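You operate a simulated robot arm through the tools that you are given. There is no shell and no other tool.

The job below is to be done with a simulated robot arm. You get a single attempt, and the scene is never put back.

TASK
Brake the trailer and wind the hitch up clear of the tow ball.
Fine: handbrake on first, blue key to unlocked, red knob back, coupling handle up.

Only the result counts: the job must be done as asked and must still hold three seconds after the hand-in. Knocking over, shifting, dropping, spilling or breaking anything else fails it.

THE ROBOT
A 7-joint arm with a fingered hand, fixed in place. Base frame: the origin is on the floor under the middle of its stand, x ahead of it, y to its left, z up. Readings come in mm, rad, newtons and seconds.
It reaches about 1023 mm from its shoulder. Its first joint turns from -2.897 to 2.897 rad. Payload 4 kg.
The TCP is the grasp point between the finger pads, 30 mm short of the fingertips. In the tool frame z runs along the fingers and y along their closing line. The gripper opens to 104 mm; its body begins 35 mm behind the TCP. The gripper is a hand of 4 fingers: y runs from the thumb to the fingers, the wrist lies at [-15, -113, -190] in the tool frame.
Orientation is that of the tool frame in the base frame, as a unit quaternion [w, x, y, z]. With the fingers straight down and the wrist toward the robot, the tool's x, y and z point along [0, 1, 0], [1, 0, 0] and [0, 0, -1] of the base frame.

THE INTERFACE
- The arm moves only by the tool servo_tool. Its argument "plan" is text: rows parted by semicolons, each of 6 numbers parted by spaces: the turn, a rotation vector about the tool's x, y, z in units of 8 degrees (1.0 is 8 degrees), then the shift along the tool's x, y, z in units of 30 mm (1.0 is 30 mm). In form: wx wy wz dx dy dz; .... A call has 1 to 20 rows; each row shifts and turns the commanded pose from where the row before left it, along the tool's axes as they then stand. A call with a number of a shift or a turn outside -1 to 1 is refused whole. A row lasts 0.2 s, in which the tool goes at most 50 mm and 0.15 rad; a call with a longer step from one row to the next is refused whole. Where a pose cannot be reached the arm comes as near as it can. A force on the tool above 90 N (or 10 N above the force at the start of the call, whichever is more), or a blocked arm, ends the call early, and 0.2 s more pass. In this call time passes only in rows, and 0.2 s behind the last. It gives the time, the measured TCP pose, the force on the tool (base axes), the opening and the grip force at its end, in the units of the frame above (readings bear some noise), with the torque about the TCP (base axes, N m) and any sound that the robot's microphone picked up.
- Cameras (640 x 400 px; columns grow to the right, rows downward): "scene" is fixed at [399.6, -500, 1197.8]; the picture's right is [0.96, -0.28, 0.00], its down [-0.20, -0.69, -0.69] and it looks along [0.19, 0.66, -0.72] (base axes); focal length 246 px, centre (320, 200). "wrist" rides on the gripper at [61, -92, -130] in the tool frame; the picture's right is [-0.81, 0.27, -0.52], its down [-0.53, -0.71, 0.46] and it looks along [-0.24, 0.64, 0.72] (tool axes); focal length 275 px, centre (320, 200).
- snapshot(camera): a new picture of that camera. The clock stands still meanwhile.
- move_fingers(index, middle, ring, thumb_bend, thumb_turn): sets how far each is bent, from 0 (flat) to 100 (curled in); at 30 the hand is open as for a grip, at 70 the pads meet at the TCP. One left out holds its place. A second passes; each finger stops where it meets its share of the squeeze, and holds until it gets a number again. It is the only way to open and close the hand. It gives what a move gives, with no picture; readings hold the bend of each and the force on the fingers (four entries, about 0 where the hand has none), thumb and palm. thumb_turn goes from beside the hand (0) to across from the fingers (100), as for a grip.
- measure_at(camera, pixels): there is no depth. For up to 12 entries [column, row, z] of the newest picture of that camera ("zoom" is the newest enlarged one), the place [x, y] in the base frame at which the ray of that pixel passes the height z, good to about 3 mm. The clock stands still meanwhile.
- enlarge(camera, box): a new picture of the part [left, top, right, bottom] of that camera's present view, enlarged. The clock stands still meanwhile.
- close_job(): hands the job in; it is judged then, once.

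Open the gripper and draw the arm clear of the work before you hand the job in, unless the task says otherwise.

The tools are called after "Call:" as name(argument=value, ...) on one line, values as JSON. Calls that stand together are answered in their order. servo_tool: Moves the arm, as the interface text tells. Its arguments: {"type":"object","properties":{"plan":{"type":"string"}},"required":["plan"]} The other tools are called the same way: move_fingers (index, middle, ring, thumb_bend, thumb_turn) moves the fingers one by one; snapshot (camera) takes a picture; measure_at (camera, pixels) gives the place at which the rays of pixels pass given heights; enlarge (camera, box) takes an enlarged picture of a part of a camera's view; close_job () hands the job in.

At the start:

```text
time: 0.0
eef_pos: [731.6, -88.8, 956.9]
tcp_rot: [0.0, 0.706, 0.708, 0.0]
contact_force: [-0.1, 0.1, -0.5]
torque: [0.01, 0.0, 0.0]
width: 103.3
gripper_force: 0.0
shape: jaw
bend: [30.0, 30.0, 30.0, 30.0, 98.0]
finger forces: [0.1, 0.0, 0.0, 0.1, 0.0, 0.0]
```

scene: 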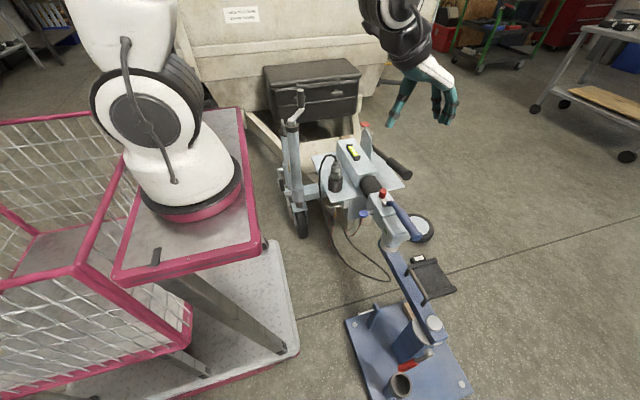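
wrist: 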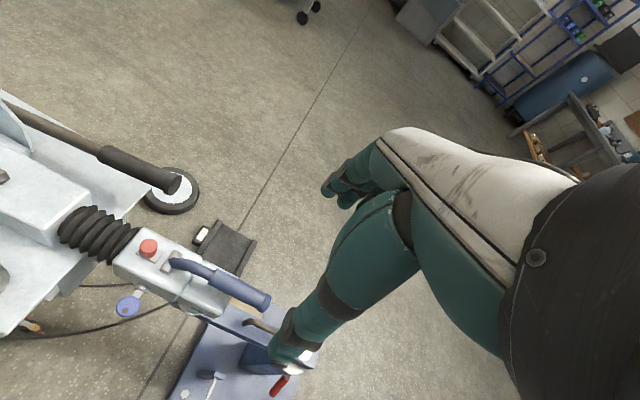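

I see the trailer drawbar around scene pixels (300-440, 130-260), with a black-gripped handbrake lever, blue key, red knob and blue coupling handle. I'll enlarge to see the details.

Call:
enlarge(camera="scene", box=[260, 80, 460, 260])

Call:
enlarge(camera="wrist", box=[0, 80, 320, 400])

```text
2.22 times, centred on (360, 170) of scene
```

zoom: 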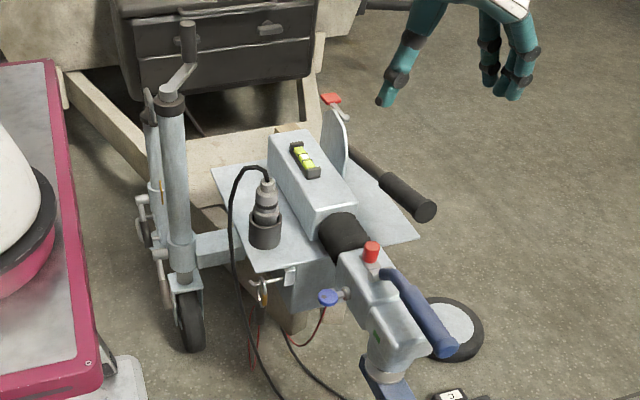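

```text
1.25 times, centred on (160, 240) of wrist
```

zoom: 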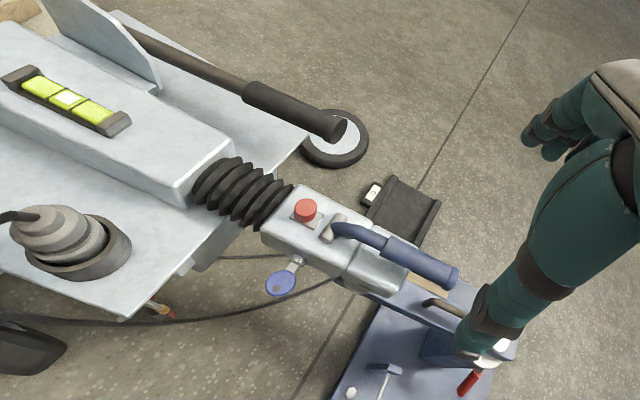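

I'll triangulate the key parts: the handbrake grip end (scene 407,175 / wrist 174,182), red knob (383,192 / 148,248), blue handle end (418,237 / 266,302) and blue key (364,214 / 129,306), by intersecting their rays from both cameras.

Call:
measure_at(camera="scene", pixels=[[407, 175, 300], [407, 175, 600], [383, 192, 300], [383, 192, 600], [418.5, 237.5, 300], [418.5, 237.5, 600], [363.6, 214, 300], [363.6, 214, 600], [300, 96, 300], [300, 96, 600], [292.4, 125, 300], [292.4, 125, 600]])

Call:
measure_at(camera="wrist", pixels=[[174.4, 182.4, 300], [174.4, 182.4, 600], [148, 248, 300], [148, 248, 600], [265.6, 302.4, 300], [265.6, 302.4, 600], [128.8, 306.4, 300], [128.8, 306.4, 600]])

```text
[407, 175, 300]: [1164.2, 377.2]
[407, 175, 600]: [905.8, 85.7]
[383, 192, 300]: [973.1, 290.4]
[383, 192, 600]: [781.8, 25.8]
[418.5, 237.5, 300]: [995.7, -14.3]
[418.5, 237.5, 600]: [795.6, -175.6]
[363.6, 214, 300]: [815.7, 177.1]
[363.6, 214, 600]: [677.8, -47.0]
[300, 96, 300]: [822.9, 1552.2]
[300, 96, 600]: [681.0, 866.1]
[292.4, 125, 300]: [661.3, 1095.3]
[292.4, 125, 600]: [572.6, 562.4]
```

```text
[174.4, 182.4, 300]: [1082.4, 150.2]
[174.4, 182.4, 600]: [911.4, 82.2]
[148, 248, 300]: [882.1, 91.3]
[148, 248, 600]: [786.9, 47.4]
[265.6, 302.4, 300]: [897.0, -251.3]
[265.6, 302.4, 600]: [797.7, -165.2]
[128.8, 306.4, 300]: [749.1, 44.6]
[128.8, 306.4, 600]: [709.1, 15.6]
```

The control points lie around x≈800, y from 80 to -170, z≈500-605. Now I'll find the jockey wheel tube by its wheel's ground contact (scene ~303,236) and take enlarged views of it.

Call:
enlarge(camera="scene", box=[265, 80, 345, 245])

Call:
enlarge(camera="scene", box=[330, 130, 450, 205])

Call:
enlarge(camera="scene", box=[330, 180, 470, 268])

Call:
measure_at(camera="scene", pixels=[[303, 237, 0], [292.4, 125, 700], [292.4, 125, 800], [292.4, 125, 900], [300, 92, 800], [300, 92, 900]])

```text
2.42 times, centred on (305, 162) of scene
```

zoom: 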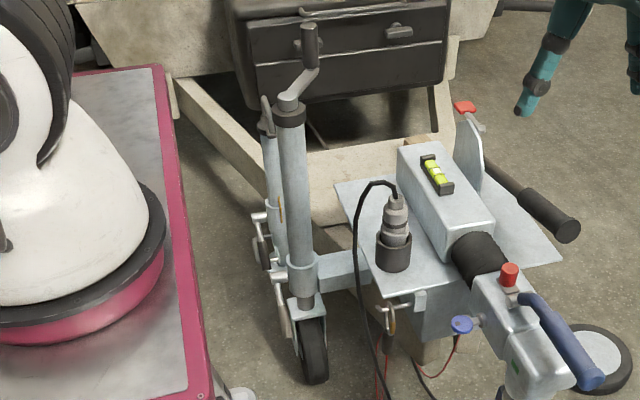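

```text
5.33 times, centred on (390, 168) of scene
```

zoom: 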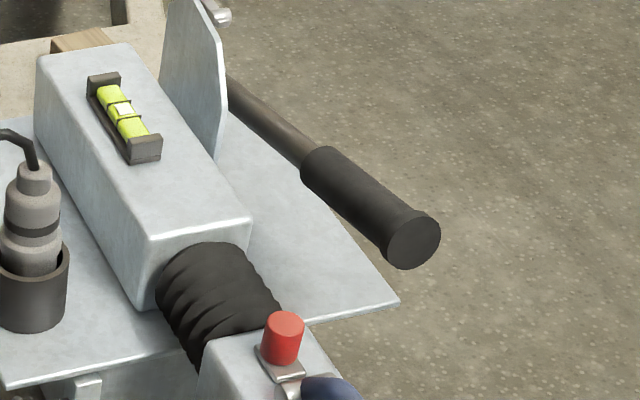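

```text
4.55 times, centred on (400, 224) of scene
```

zoom: 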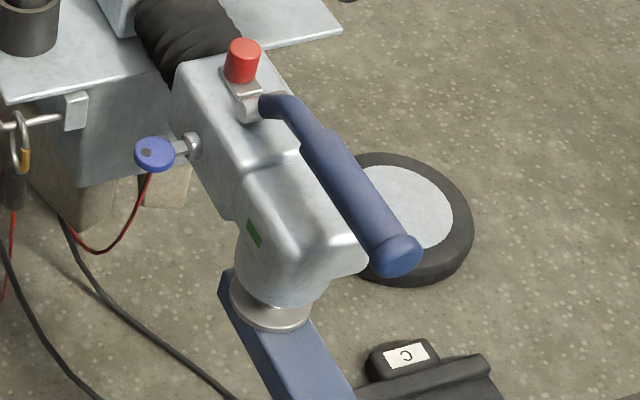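

```text
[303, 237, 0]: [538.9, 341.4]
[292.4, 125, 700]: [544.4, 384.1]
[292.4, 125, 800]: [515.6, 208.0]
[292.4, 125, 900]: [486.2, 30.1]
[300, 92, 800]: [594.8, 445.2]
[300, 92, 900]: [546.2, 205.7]
```

The scene shows the jockey tube near (545,360), top at z≈715, with a crank handle above it. I'll yaw the hand about 90° in free air so the wrist camera looks toward the jockey stand.

Call:
servo_tool(plan="0 0 -1 0 0 0; 0 0 -1 0 0 0; 0 0 -1 0 0 0; 0 0 -1 0 0 0; 0 0 -1 0 0 0; 0 0 -1 0 0 0; 0 0 -1 0 0 0; 0 0 -1 0 0 0; 0 0 -1 0 0 0; 0 0 -1 0 0 0; 0 0 -1 0 0 0")

Call:
snapshot(camera="wrist")

Call:
snapshot(camera="scene")

```text
time: 2.4
eef_pos: [731.7, -89.1, 956.1]
tcp_rot: [0.0, 0.016, 1.0, 0.0]
contact_force: [0.1, -0.5, 0.8]
torque: [-0.01, -0.03, -0.01]
width: 103.6
gripper_force: 0.0
shape: jaw
bend: [30.0, 30.0, 30.0, 30.0, 98.0]
finger forces: [0.0, 0.1, 0.0, 0.0, 0.0, 0.1]
```

```text
taken
```

wrist: 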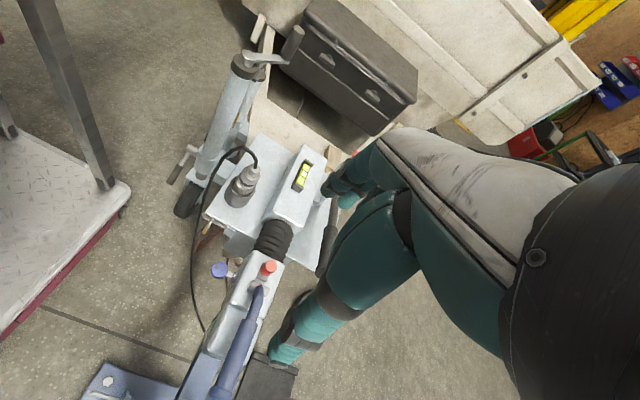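

```text
taken
```

scene: 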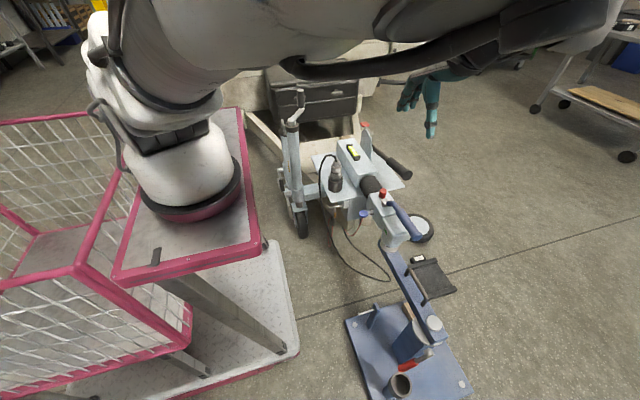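

Yaw works; the jockey crank is at wrist (270,55) now. I'll enlarge that view and the coupling head.

Call:
enlarge(camera="wrist", box=[160, 10, 360, 230])

Call:
enlarge(camera="wrist", box=[180, 220, 340, 400])

```text
1.82 times, centred on (260, 120) of wrist
```

zoom: 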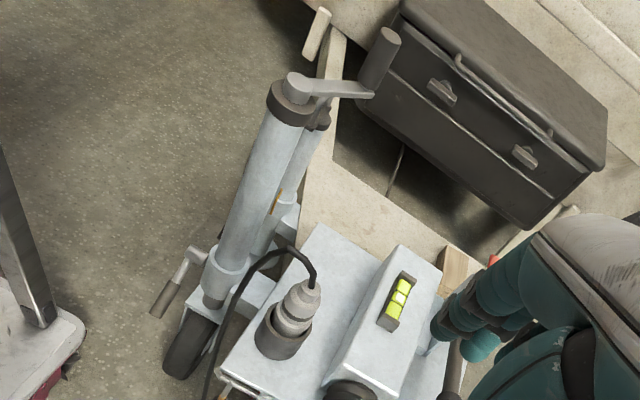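

```text
2.22 times, centred on (260, 310) of wrist
```

zoom: 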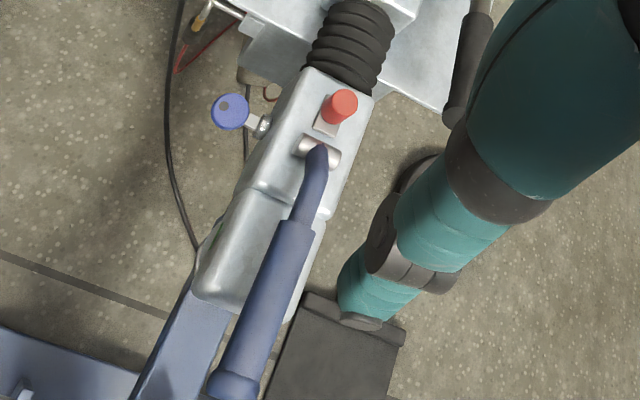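

Next I shift the hand toward (520,100,960) to bring the camera nearer the jockey stand.

Call:
servo_tool(plan="0 0 0 0.9 0.8 0; 0 0 0 0.9 0.8 0; 0 0 0 0.9 0.8 0; 0 0 0 0.9 0.8 0; 0 0 0 0.9 0.8 0; 0 0 0 0.9 0.8 0; 0 0 0 0.9 0.8 0; 0 0 0 0.9 0.8 0")

Call:
snapshot(camera="wrist")

Call:
enlarge(camera="wrist", box=[100, 60, 360, 340])

```text
time: 4.2
eef_pos: [531.1, 109.5, 961.4]
tcp_rot: [-0.001, 0.018, 1.0, 0.0]
contact_force: [0.5, 0.6, 0.7]
torque: [0.03, 0.04, -0.04]
width: 103.6
gripper_force: 0.1
shape: jaw
bend: [30.0, 30.0, 30.0, 30.0, 98.0]
finger forces: [0.0, 0.1, 0.0, 0.1, 0.0, 0.1]
out of reach, approached as far as the arm can: row 8
```

```text
taken
```

wrist: 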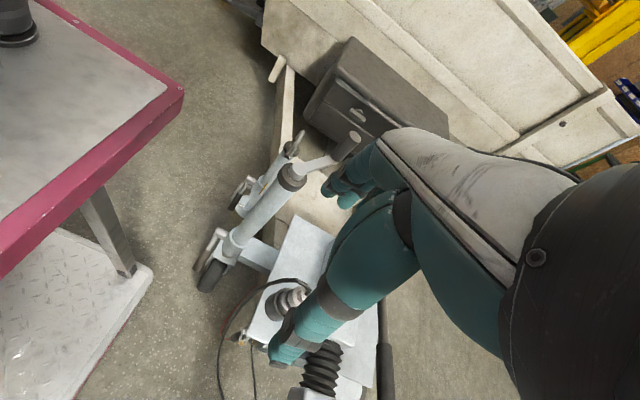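

```text
1.43 times, centred on (230, 200) of wrist
```

zoom: 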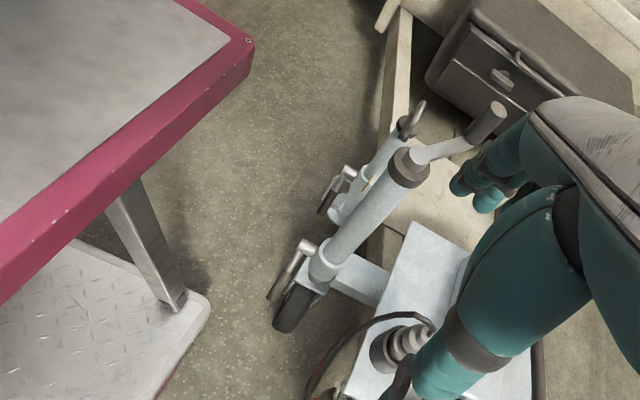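

The crank handle top is at wrist (349,135) and scene (301,90); its pivot hub at wrist (295,172) and scene (291,119). I'll triangulate these and a few more points.

Call:
measure_at(camera="wrist", pixels=[[348.9, 135, 700], [348.9, 135, 900], [329.3, 158, 700], [329.3, 158, 900], [295, 172, 700], [295, 172, 900], [206, 280, 0]])

Call:
snapshot(camera="scene")

Call:
measure_at(camera="scene", pixels=[[301.3, 90.5, 700], [301.3, 90.5, 900], [300, 107.5, 700], [300, 107.5, 900], [291.4, 119.4, 700], [291.4, 119.4, 900], [389.6, 162.4, 500], [389.6, 162.4, 600], [373.1, 146.4, 500], [373.1, 146.4, 600]])

```text
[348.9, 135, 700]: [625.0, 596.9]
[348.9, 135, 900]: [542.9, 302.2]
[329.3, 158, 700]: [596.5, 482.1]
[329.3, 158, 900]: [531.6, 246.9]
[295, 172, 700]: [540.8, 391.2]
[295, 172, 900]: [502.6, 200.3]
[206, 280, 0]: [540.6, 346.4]
```

```text
taken
```

scene: 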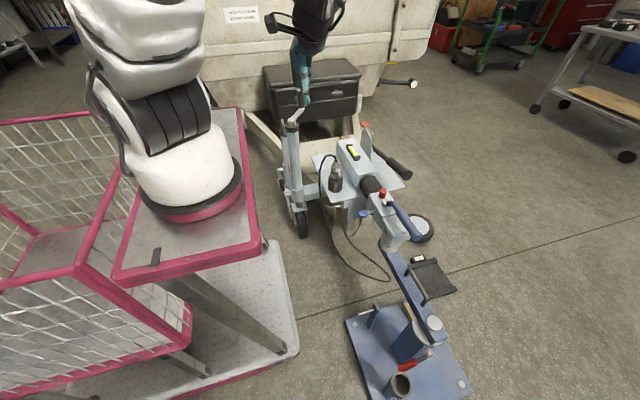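

```text
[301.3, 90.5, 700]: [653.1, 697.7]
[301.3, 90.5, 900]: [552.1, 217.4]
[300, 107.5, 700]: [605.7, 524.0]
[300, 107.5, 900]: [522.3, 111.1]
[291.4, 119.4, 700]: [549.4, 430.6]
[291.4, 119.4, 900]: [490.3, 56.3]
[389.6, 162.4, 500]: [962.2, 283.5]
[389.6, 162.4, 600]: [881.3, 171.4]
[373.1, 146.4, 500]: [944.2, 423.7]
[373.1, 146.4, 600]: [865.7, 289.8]
```

Jockey axis ≈ (537,350), crank handle ≈ (582,430) with z 747–808. I'll look closer at the brake sector and its red tip, around scene (365,125).

Call:
enlarge(camera="scene", box=[340, 110, 420, 160])

Call:
enlarge(camera="scene", box=[350, 180, 410, 225])

Call:
enlarge(camera="scene", box=[270, 95, 340, 245])

Call:
enlarge(camera="scene", box=[330, 220, 480, 400])

```text
8.00 times, centred on (380, 135) of scene
```

zoom: 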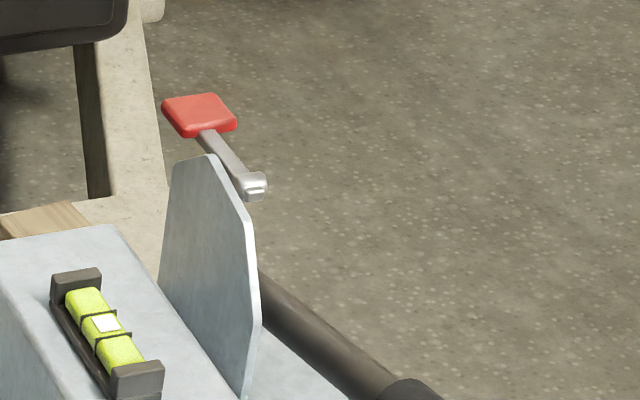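

```text
8.89 times, centred on (380, 202) of scene
```

zoom: 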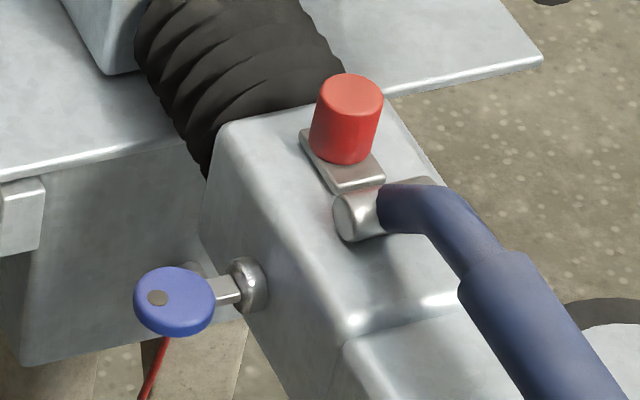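

```text
2.67 times, centred on (305, 170) of scene
```

zoom: 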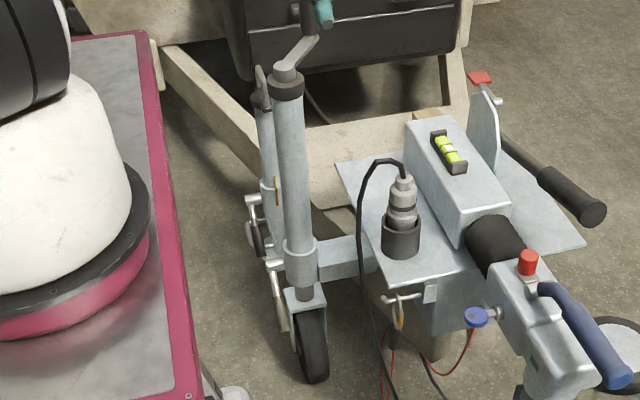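

```text
2.22 times, centred on (405, 310) of scene
```

zoom: 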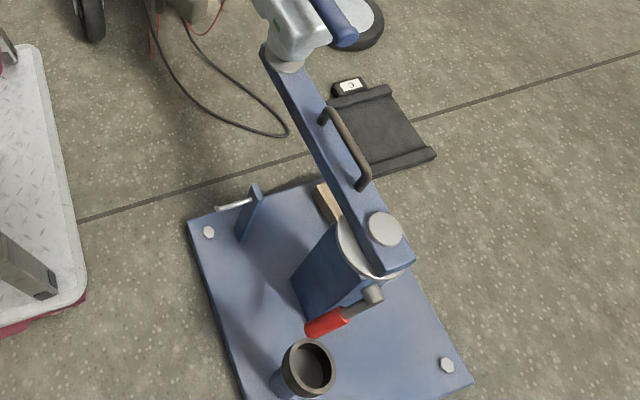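

The red paddle near (365,125) looks like a brake pawl to avoid. Next I'll yaw the hand back to the initial orientation and head toward the handbrake grip at about (905,81,605), and I'll check the base height with the scene camera.

Call:
measure_at(camera="scene", pixels=[[190, 195, 400], [190, 195, 500], [190, 195, 600], [190, 195, 700], [240, 245, 500], [240, 245, 600], [268, 245, 0], [240, 110, 600]])

Call:
servo_tool(plan="0 0 0 -1 0 0; 0 0 0 -1 0 0; 0 0 0 -1 0 0; 0 0 0 -1 0 0; 0 0 0 -1 0 0; 0 0 0 -1 0 0; 0 0 0 -1 0 0; 0 0 1 0 0 0; 0 0 1 0 0 0; 0 0 1 0 0 0; 0 0 1 0 0 0; 0 0 1 0 0 0; 0 0 1 0 0 0; 0 0 1 0 0 0; 0 0 1 0 0 0; 0 0 1 0 0 0; 0 0 1 0 0 0; 0 0 1 0 0 0")

```text
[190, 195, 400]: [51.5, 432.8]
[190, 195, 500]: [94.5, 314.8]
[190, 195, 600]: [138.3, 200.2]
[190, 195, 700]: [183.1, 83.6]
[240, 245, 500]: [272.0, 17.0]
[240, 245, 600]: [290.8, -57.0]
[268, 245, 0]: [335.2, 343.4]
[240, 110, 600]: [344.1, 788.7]
```

```text
time: 8.0
eef_pos: [740.0, 105.1, 959.2]
tcp_rot: [-0.001, 0.708, 0.706, 0.001]
contact_force: [-0.3, -1.0, -0.4]
torque: [0.01, -0.01, 0.02]
width: 103.5
gripper_force: 0.1
shape: jaw
bend: [30.0, 30.0, 30.0, 30.0, 98.0]
finger forces: [0.0, 0.1, 0.0, 0.1, 0.0, 0.0]
```

Hand is back at yaw 0 at (740,105,959). I'll take wrist pictures of the lever and the brake sector from here.

Call:
snapshot(camera="wrist")

Call:
enlarge(camera="wrist", box=[0, 100, 300, 400])

```text
taken
```

wrist: 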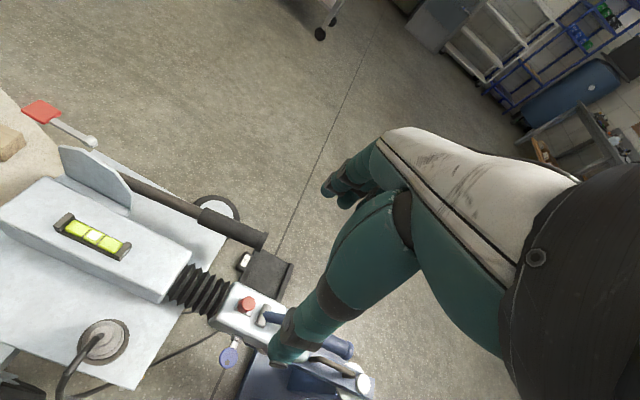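

```text
1.33 times, centred on (150, 250) of wrist
```

zoom: 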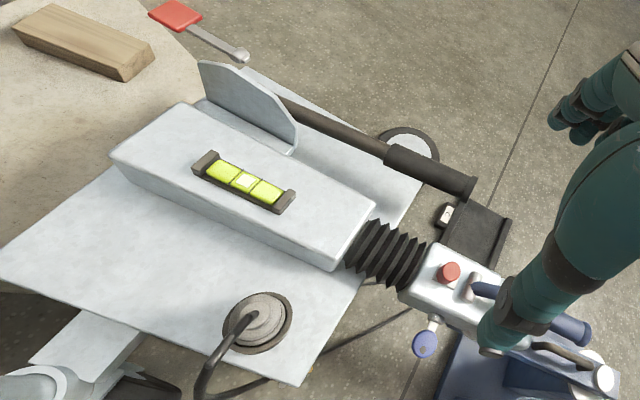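

I'll triangulate the lever points again (wrist 266,242 / 202,216 / 124,175) and the red paddle (41,111) with its pin (90,141).

Call:
measure_at(camera="wrist", pixels=[[266, 242, 500], [266, 242, 600], [202.5, 216, 500], [202.5, 216, 600], [124, 175, 500], [124, 175, 600], [41, 111, 500], [41, 111, 700], [90, 141, 500], [90, 141, 700]])

Call:
measure_at(camera="scene", pixels=[[365, 124, 500], [365, 124, 700], [372, 133, 500], [372, 133, 700], [409, 174, 600], [409, 174, 500], [381, 154, 600], [381, 154, 500]])

```text
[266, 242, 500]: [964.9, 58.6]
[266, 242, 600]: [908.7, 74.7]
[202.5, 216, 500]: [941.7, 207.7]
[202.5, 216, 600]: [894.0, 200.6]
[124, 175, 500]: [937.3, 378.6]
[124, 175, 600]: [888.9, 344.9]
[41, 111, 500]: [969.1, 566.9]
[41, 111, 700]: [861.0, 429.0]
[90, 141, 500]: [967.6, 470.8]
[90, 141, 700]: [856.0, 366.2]
```

```text
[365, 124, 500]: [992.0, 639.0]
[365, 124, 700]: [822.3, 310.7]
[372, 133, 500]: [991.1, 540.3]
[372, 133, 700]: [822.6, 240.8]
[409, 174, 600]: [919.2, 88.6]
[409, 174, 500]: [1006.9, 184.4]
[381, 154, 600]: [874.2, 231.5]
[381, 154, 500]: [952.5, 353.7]
```

Lever grip runs from about (906,203,572) to (905,76,605), tilted ~14°. I'll move to a pre-grasp point ~150 mm above it, tilt the hand to match, and look.

Call:
servo_tool(plan="0 0 0 0.26 0.69 0.94; 0 0 0 0.26 0.69 0.94; 0 0 0 0.26 0.69 0.94; 0 0 0 0.26 0.69 0.94; 0 0 0 0.26 0.69 0.94; 0 0 0 0.26 0.69 0.94; 0 0 0 0.26 0.69 0.94; 0 0 0 0.26 0.69 0.94; 0 -0.9 0 0 0 0; 0 -0.9 0 0 0 0")

Call:
snapshot(camera="wrist")

Call:
snapshot(camera="scene")

```text
time: 10.2
eef_pos: [906.2, 168.7, 734.5]
tcp_rot: [0.089, 0.702, 0.701, -0.089]
contact_force: [0.5, -0.7, 0.2]
torque: [0.02, 0.04, -0.01]
width: 103.9
gripper_force: 0.0
shape: jaw
bend: [30.0, 30.0, 30.0, 30.0, 98.0]
finger forces: [0.0, 0.0, 0.0, 0.0, 0.0, 0.0]
```

```text
taken
```

wrist: 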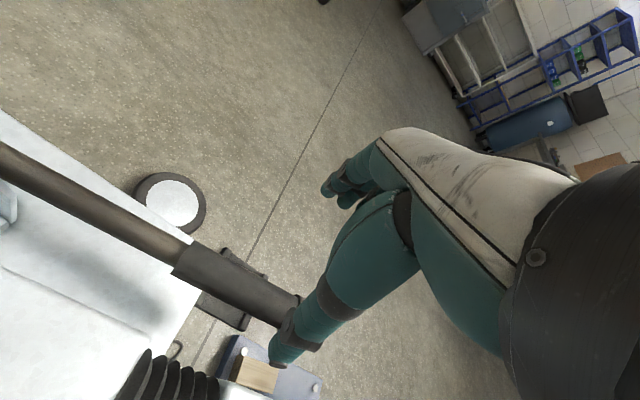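

```text
taken
```

scene: 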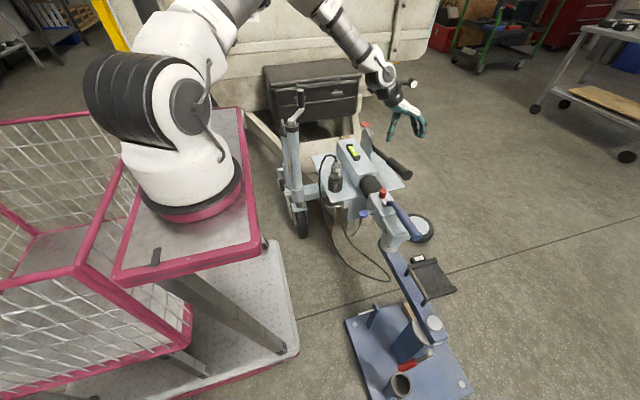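

The grip (wrist 180,262 to 297,305) matches the computed line between thumb and fingers. I descend ~155 mm along the tool axis so the bar lies between the pads.

Call:
servo_tool(plan="0 0 0 0 0 1; 0 0 0 0 0 1; 0 0 0 0 0 1; 0 0 0 0 0 1; 0 0 0 0 0 0.7; 0 0 0 0 0 0.5")

Call:
snapshot(camera="wrist")

Call:
enlarge(camera="scene", box=[340, 90, 460, 200])

```text
time: 11.6
eef_pos: [904.6, 129.4, 581.6]
tcp_rot: [0.089, 0.702, 0.702, -0.088]
contact_force: [-0.7, -0.4, 0.9]
torque: [0.0, -0.01, 0.0]
width: 103.9
gripper_force: 0.0
shape: jaw
bend: [30.0, 30.0, 30.0, 30.0, 98.0]
finger forces: [0.1, 0.1, 0.0, 0.0, 0.1, 0.0]
```

```text
taken
```

wrist: 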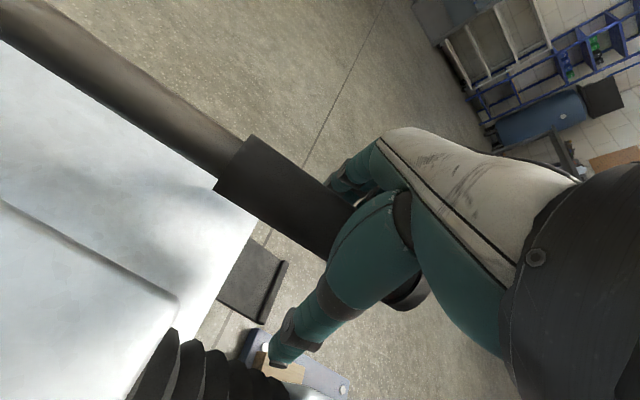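

```text
3.64 times, centred on (400, 145) of scene
```

zoom: 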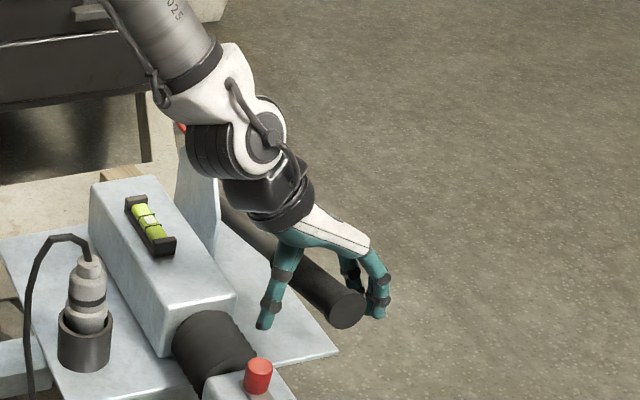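

The bar sits between the thumb and fingers. I close the hand on it.

Call:
move_fingers(index=70, middle=70, ring=70, thumb_bend=70)

Call:
snapshot(camera="wrist")

```text
time: 12.6
eef_pos: [905.6, 129.3, 582.1]
tcp_rot: [0.088, 0.701, 0.702, -0.089]
contact_force: [2.8, -1.7, -3.4]
torque: [0.0, 0.03, 0.01]
width: 12.8
gripper_force: 6.9
shape: fingers
bend: [64.0, 70.0, 69.0, 67.0, 97.0]
finger forces: [7.3, 0.0, 0.5, 0.1, 4.8, 0.0]
```

```text
taken
```

wrist: 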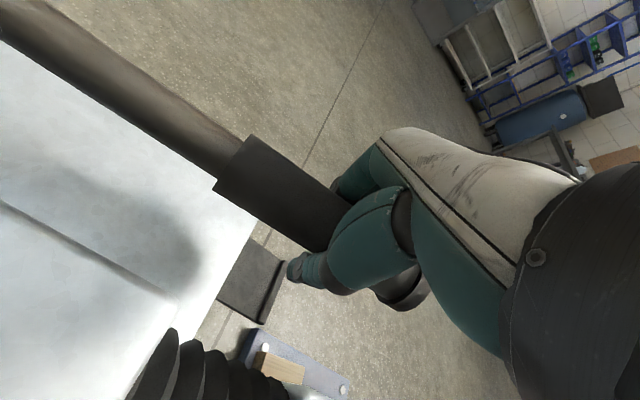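

Width reads 12.8, so the fingers may have closed around under the bar. I check in the scene view.

Call:
enlarge(camera="scene", box=[370, 120, 430, 195])

```text
5.33 times, centred on (400, 158) of scene
```

zoom: 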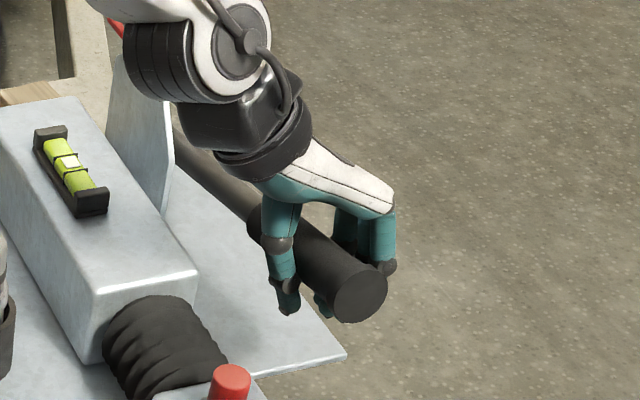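

The fingers wrap under the grip. I lift gently along the arc (about a pivot ~280 mm back), turning the hand with it.

Call:
servo_tool(plan="0 -0.35 0 0 0 -0.45; 0 -0.35 0 0 0 -0.45; 0 -0.35 0 0 0 -0.45; 0 -0.35 0 0 0 -0.45")

Call:
enlarge(camera="scene", box=[340, 100, 440, 195])

```text
time: 13.6
eef_pos: [906.0, 145.1, 632.6]
tcp_rot: [0.157, 0.69, 0.689, -0.158]
contact_force: [0.6, -8.5, -4.1]
torque: [-0.02, 0.03, -0.03]
width: 13.2
gripper_force: 6.7
shape: fingers
bend: [65.0, 70.0, 70.0, 67.0, 98.0]
finger forces: [6.8, 0.0, 0.4, 0.1, 6.4, 0.0]
```

```text
4.21 times, centred on (390, 148) of scene
```

zoom: 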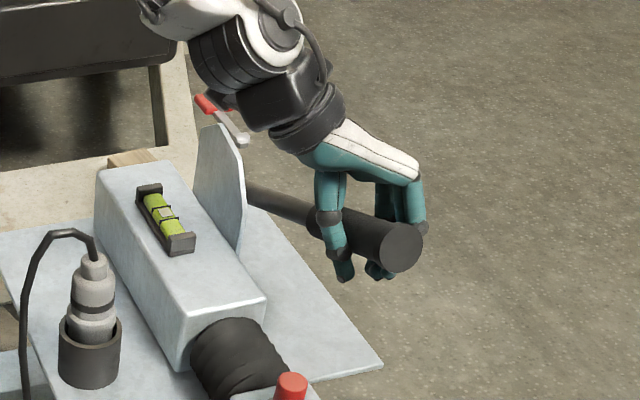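

The lever rises with little force (~9 N). I continue along the arc.

Call:
servo_tool(plan="0 -0.5 0 0 0 -0.64; 0 -0.5 0 0 0 -0.64; 0 -0.5 0 0 0 -0.64; 0 -0.5 0 0 0 -0.64")

Call:
enlarge(camera="scene", box=[340, 80, 440, 195])

```text
time: 14.6
eef_pos: [906.3, 186.8, 698.0]
tcp_rot: [0.252, 0.661, 0.66, -0.252]
contact_force: [2.0, -13.3, -0.3]
torque: [-0.01, -0.04, -0.02]
width: 14.0
gripper_force: 7.2
shape: fingers
bend: [64.0, 70.0, 69.0, 66.0, 99.0]
finger forces: [8.0, 0.0, 0.9, 0.0, 6.4, 0.0]
```

```text
3.48 times, centred on (390, 138) of scene
```

zoom: 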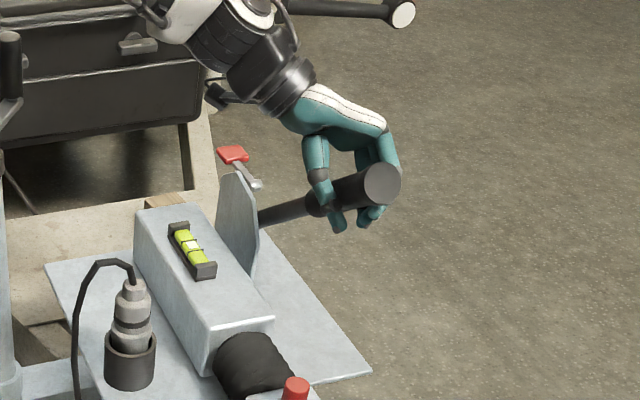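

No click yet and forces stay low (~13 N). I keep raising the lever along the arc.

Call:
servo_tool(plan="0 -0.5 0 0 0 -0.64; 0 -0.5 0 0 0 -0.64; 0 -0.5 0 0 0 -0.64")

Call:
enlarge(camera="scene", box=[340, 80, 440, 195])

```text
time: 15.4
eef_pos: [905.2, 227.3, 740.4]
tcp_rot: [0.318, 0.632, 0.63, -0.32]
contact_force: [2.2, -12.9, 2.2]
torque: [0.0, -0.01, -0.01]
width: 14.8
gripper_force: 7.7
shape: fingers
bend: [64.0, 70.0, 69.0, 66.0, 99.0]
finger forces: [8.2, 0.0, 1.2, 0.0, 6.6, 0.0]
```

```text
3.48 times, centred on (390, 138) of scene
```

zoom: 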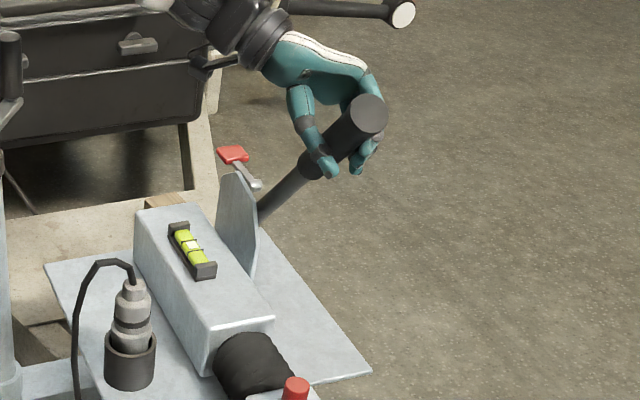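

Lever is near 54°, still free. Continuing.

Call:
servo_tool(plan="0 -0.5 0 0 0 -0.62; 0 -0.5 0 0 0 -0.62; 0 -0.5 0 0 0 -0.62")

Call:
enlarge(camera="scene", box=[340, 80, 440, 195])

```text
time: 16.2
eef_pos: [906.5, 275.2, 768.3]
tcp_rot: [0.384, 0.595, 0.594, -0.383]
contact_force: [3.6, -12.1, 5.4]
torque: [0.03, -0.02, -0.03]
width: 15.3
gripper_force: 8.1
shape: fingers
bend: [64.0, 70.0, 69.0, 65.0, 99.0]
finger forces: [8.4, 0.0, 1.9, 0.0, 6.6, 0.1]
```

```text
3.48 times, centred on (390, 138) of scene
```

zoom: 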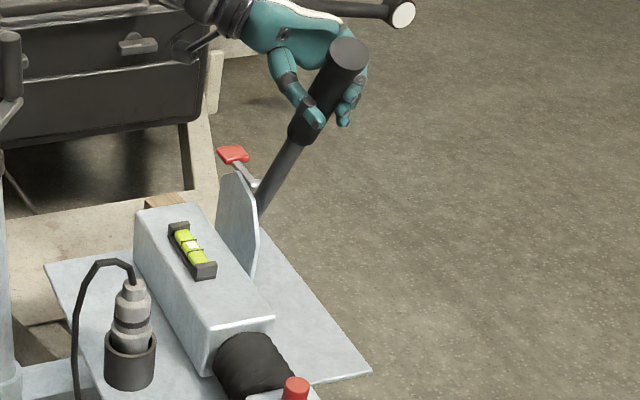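

Lever about 66° up. I check the whole scene for arm clearance to the trailer box before going on.

Call:
snapshot(camera="scene")

Call:
snapshot(camera="wrist")

```text
taken
```

scene: 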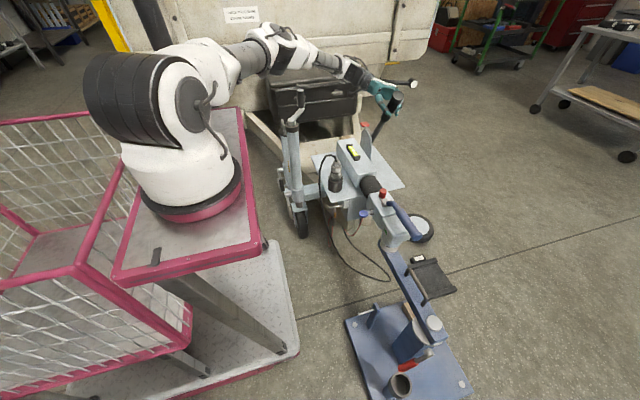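

```text
taken
```

wrist: 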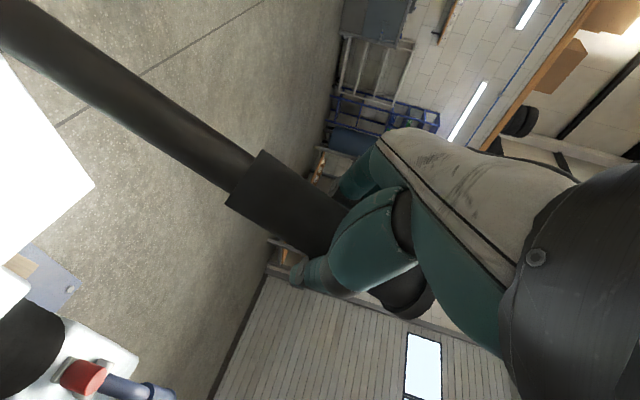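

Tangential resistance is only ~9 N, but going further would bring the forearm over the crank. I roll the hand about the lever's axis (slipping on the round grip) so the wrist swings to the robot side.

Call:
servo_tool(plan="-0.8 0 0 0 0.045 0; -0.8 0 0 0 0.045 0; -0.8 0 0 0 0.045 0")

Call:
snapshot(camera="scene")

```text
time: 17.0
eef_pos: [909.3, 275.3, 769.6]
tcp_rot: [0.476, 0.523, 0.65, -0.279]
contact_force: [-5.6, -8.2, -2.5]
torque: [0.04, 0.2, -0.11]
width: 18.6
gripper_force: 9.6
shape: fingers
bend: [65.0, 70.0, 69.0, 64.0, 98.0]
finger forces: [5.0, 0.1, 3.0, 0.1, 11.6, 0.0]
```

```text
taken
```

scene: 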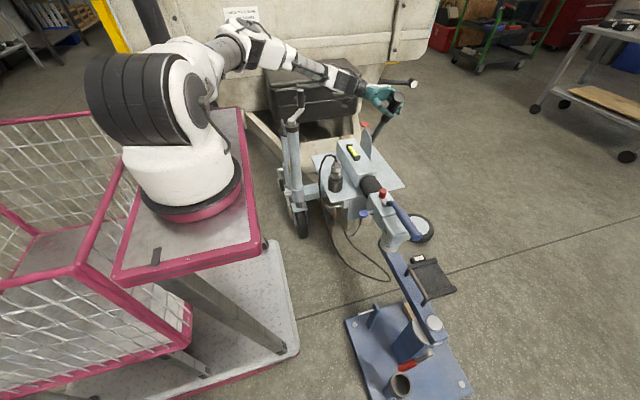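

Rolling works with small forces. I roll another ~32°.

Call:
servo_tool(plan="-0.8 0 0 0 0.03 0; -0.8 0 0 0 0.03 0; -0.8 0 0 0 0.03 0; -0.8 0 0 0 0.03 0; -0.8 0 0 0 0.03 0")

Call:
snapshot(camera="scene")

```text
time: 18.4
eef_pos: [925.8, 292.7, 827.6]
tcp_rot: [0.568, 0.432, 0.699, -0.056]
contact_force: [-25.7, -11.2, -21.4]
torque: [-0.03, -0.15, 0.11]
width: 28.0
gripper_force: 14.5
shape: fingers
bend: [70.0, 70.0, 70.0, 60.0, 92.0]
finger forces: [0.1, 0.1, 0.0, 0.0, 29.7, 0.0]
stopped in row 5: the arm was blocked; the commanded pose is now the measured one
```

```text
taken
```

scene: 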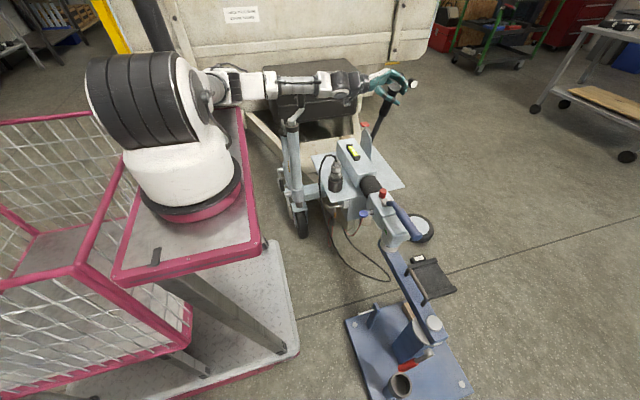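

The arm was blocked and the hand shifted up to z=828. I look closely at the grip.

Call:
enlarge(camera="scene", box=[350, 55, 430, 160])

Call:
snapshot(camera="wrist")

```text
3.81 times, centred on (390, 108) of scene
```

zoom: 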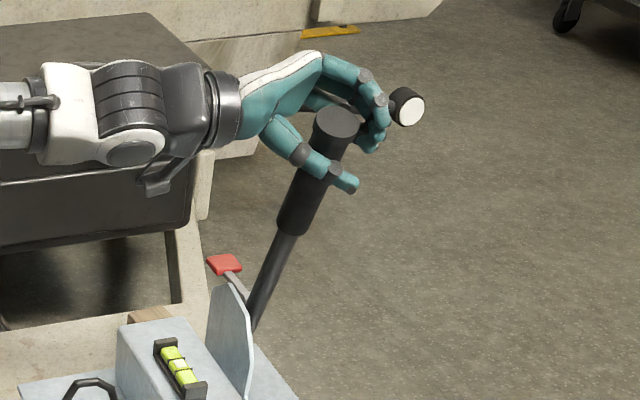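

```text
taken
```

wrist: 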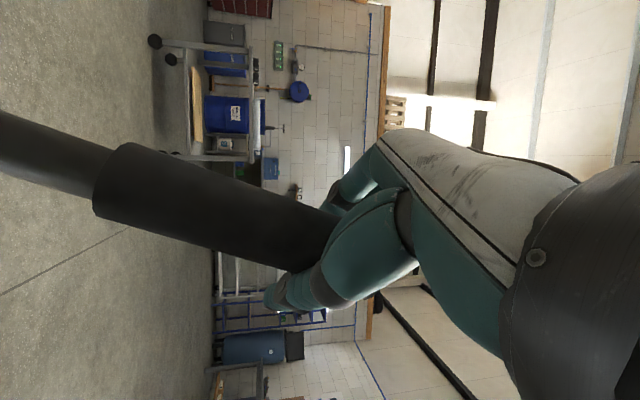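

The hand slid to the lever's top with the thumb loaded on its -y side. I open the hand, then slide off upward along the lever's axis.

Call:
move_fingers(index=30, middle=30, ring=30, thumb_bend=30)

Call:
enlarge(camera="scene", box=[350, 55, 430, 160])

```text
time: 19.4
eef_pos: [925.8, 293.1, 829.9]
tcp_rot: [0.57, 0.43, 0.698, -0.055]
contact_force: [0.8, -0.8, -1.4]
torque: [0.03, 0.0, 0.01]
width: 103.4
gripper_force: 0.0
shape: fingers
bend: [30.0, 30.0, 30.0, 30.0, 98.0]
finger forces: [0.0, 0.0, 0.0, 0.1, 0.3, 0.1]
```

```text
3.81 times, centred on (390, 108) of scene
```

zoom: 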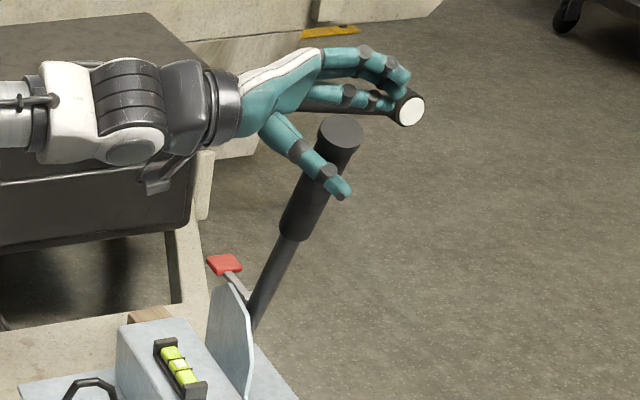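

The lever stays where it is on its own. Now I slide the hand off upward along the lever axis.

Call:
servo_tool(plan="0 0 0 -0.8 0 0; 0 0 0 -1 0 0; 0 0 0 -1 0 0; 0 0 0 -1 0 0")

Call:
snapshot(camera="scene")

```text
time: 20.4
eef_pos: [926.8, 226.7, 920.4]
tcp_rot: [0.57, 0.43, 0.698, -0.061]
contact_force: [0.4, -0.8, -1.1]
torque: [0.03, -0.02, -0.01]
width: 102.9
gripper_force: 0.0
shape: fingers
bend: [30.0, 30.0, 30.0, 30.0, 98.0]
finger forces: [0.0, 0.1, 0.0, 0.0, 0.0, 0.1]
```

```text
taken
```

scene: 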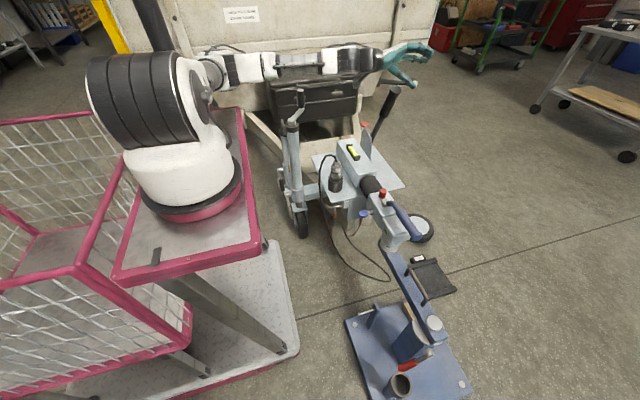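

Lever (scene 385,115) stands free and stays up. I back away toward -y and undo the hand's roll and tilt so the fingers point down again.

Call:
servo_tool(plan="0 0 0 -0.55 -0.95 0.2; 0 0 0 -0.55 -0.95 0.2; 0 0 0 -0.55 -0.95 0.2; 0 0 0 -0.55 -0.95 0.2; 1 0 0 0 0 0; 1 0 0 0 0 0; 1 0 0 0 0 0; 1 0 0 0 0 0; 1 0 0 0 0 0; 1 0 0 0 0 0; 0 1 0 0 0 0; 0 1 0 0 0 0; 0 1 0 0 0 0; 0 1 0 0 0 0; 0 1 0 0 0 0; 0 1 0 0 0 0; 0 1 0 0 0 0; 0 1 0 0 0 0")

Call:
snapshot(camera="wrist")

Call:
snapshot(camera="scene")

```text
time: 24.2
eef_pos: [864.2, 115.4, 924.9]
tcp_rot: [-0.033, 0.706, 0.706, 0.046]
contact_force: [0.0, -0.3, 0.3]
torque: [-0.02, -0.03, 0.01]
width: 102.8
gripper_force: 0.1
shape: fingers
bend: [30.0, 30.0, 30.0, 30.0, 98.0]
finger forces: [0.0, 0.1, 0.0, 0.1, 0.1, 0.0]
```

```text
taken
```

wrist: 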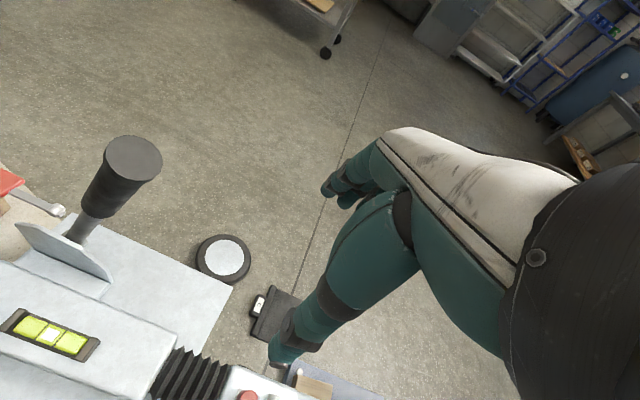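

```text
taken
```

scene: 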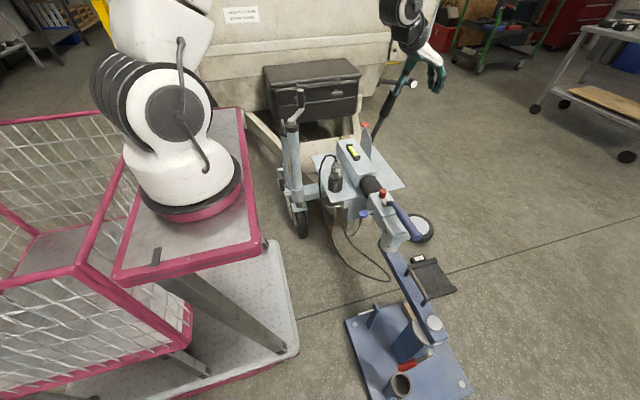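

The lever's top is at wrist (133,158). I measure it at plausible heights to get its current angle.

Call:
measure_at(camera="wrist", pixels=[[133, 158, 800], [133, 158, 820], [133, 158, 840], [95, 213, 690], [95, 213, 710], [72, 240, 600]])

Call:
enlarge(camera="wrist", box=[0, 100, 260, 300])

```text
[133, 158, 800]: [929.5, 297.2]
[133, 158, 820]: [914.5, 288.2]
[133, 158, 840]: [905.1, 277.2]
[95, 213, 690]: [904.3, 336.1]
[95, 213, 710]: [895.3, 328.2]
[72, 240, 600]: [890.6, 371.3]
```

```text
2.00 times, centred on (130, 200) of wrist
```

zoom: 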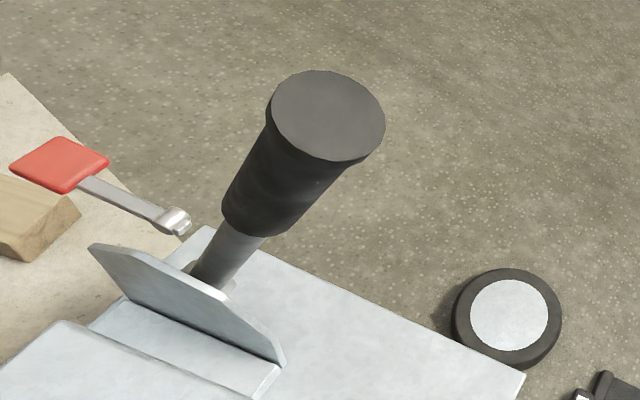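

The lever is at about 70°, top ≈ (911,284,825), staying by friction. I make a loose fist, then position it on the lever's -y side to push it further toward +y to its stop.

Call:
move_fingers(index=90, middle=90, ring=90, thumb_bend=60)

Call:
servo_tool(plan="0 -0.7 0 0 0 0; 0 0 0 0.43 0.23 1; 0 0 0 0.43 0.23 1; 0 0 0 0.43 0.23 1; 0 0 0 0.43 0.23 1; 0 0 0 0.43 0.23 1; 0 0 0 0.43 0.23 1")

Call:
snapshot(camera="wrist")

Call:
enlarge(camera="scene", box=[340, 55, 440, 160])

```text
time: 25.2
eef_pos: [863.8, 114.3, 923.7]
tcp_rot: [-0.032, 0.707, 0.705, 0.045]
contact_force: [-0.3, 0.5, 0.2]
torque: [-0.01, -0.02, 0.01]
width: 28.1
gripper_force: 0.1
shape: fingers
bend: [90.0, 90.0, 90.0, 59.0, 98.0]
finger forces: [0.1, 0.0, 0.1, 0.1, 0.0, 0.0]
```

```text
time: 26.8
eef_pos: [909.6, 192.5, 746.3]
tcp_rot: [0.002, 0.709, 0.705, 0.012]
contact_force: [0.0, -0.3, 0.3]
torque: [-0.02, 0.01, 0.0]
width: 28.0
gripper_force: 0.1
shape: fingers
bend: [90.0, 90.0, 90.0, 59.0, 98.0]
finger forces: [0.1, 0.0, 0.1, 0.0, 0.0, 0.0]
```

```text
taken
```

wrist: 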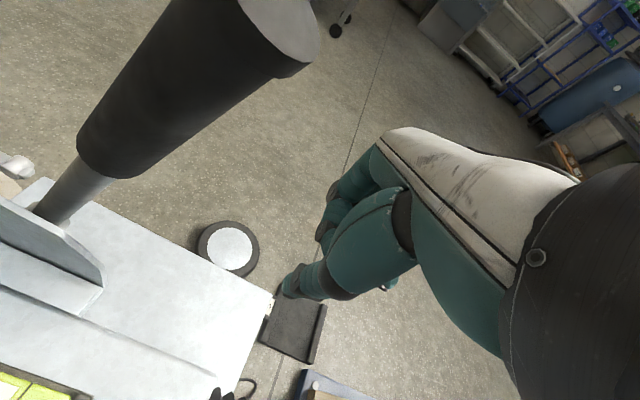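

```text
3.81 times, centred on (390, 108) of scene
```

zoom: 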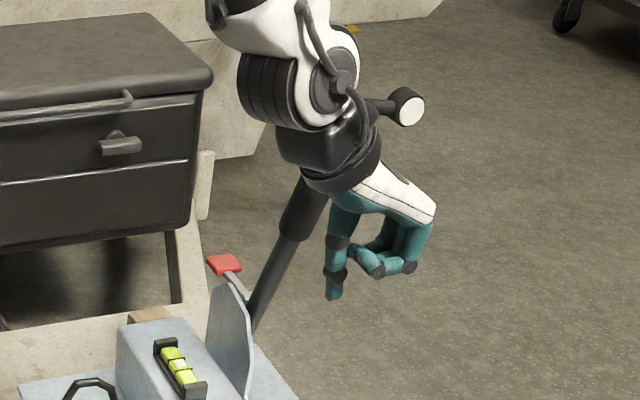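

The fist is beside the lever. I push toward +y in small steps and watch the force.

Call:
servo_tool(plan="0 0 0 0.6 0 0; 0 0 0 0.6 0 0; 0 0 0 0.6 0 0; 0 0 0 0.5 0 0")

Call:
enlarge(camera="scene", box=[340, 55, 440, 160])

```text
time: 27.8
eef_pos: [910.8, 259.9, 744.7]
tcp_rot: [0.003, 0.71, 0.704, 0.01]
contact_force: [-2.2, -19.6, 1.9]
torque: [1.55, -0.15, 0.09]
width: 28.2
gripper_force: 9.1
shape: fingers
bend: [90.0, 90.0, 90.0, 59.0, 98.0]
finger forces: [0.0, 0.0, 0.0, 0.1, 0.1, 17.6]
```

```text
3.81 times, centred on (390, 108) of scene
```

zoom: 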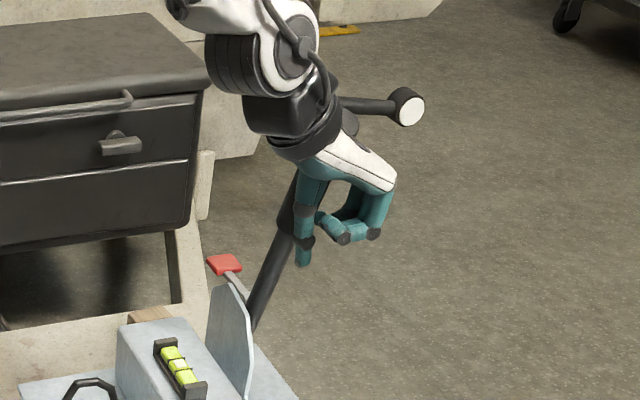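

Contact is made on the palm with ~20 N. I keep pushing and watch whether the lever moves.

Call:
servo_tool(plan="0 0 0 0.4 0 0; 0 0 0 0.4 0 0; 0 0 0 0.4 0 0")

Call:
enlarge(camera="scene", box=[340, 55, 440, 160])

```text
time: 28.2
eef_pos: [910.9, 260.0, 741.3]
tcp_rot: [0.003, 0.717, 0.697, 0.0]
contact_force: [-5.4, -32.0, -3.4]
torque: [2.6, -0.46, 0.25]
width: 28.2
gripper_force: 15.0
shape: fingers
bend: [90.0, 90.0, 90.0, 59.0, 98.0]
finger forces: [0.0, 0.0, 0.0, 0.0, 0.0, 31.3]
stopped in row 2: the force on the tool passed its limit at 102 N (the readings are from after the stop); the commanded pose is now the measured one
```

```text
3.81 times, centred on (390, 108) of scene
```

zoom: 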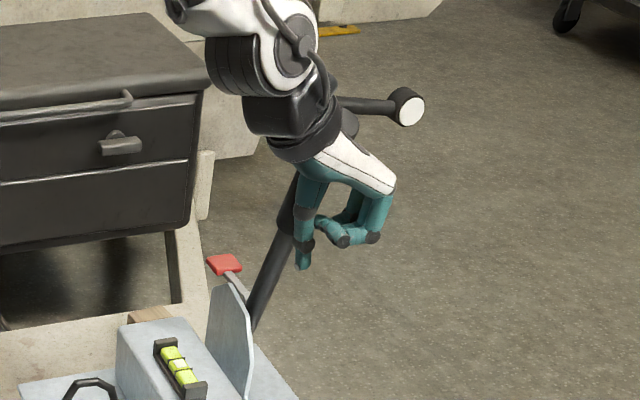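

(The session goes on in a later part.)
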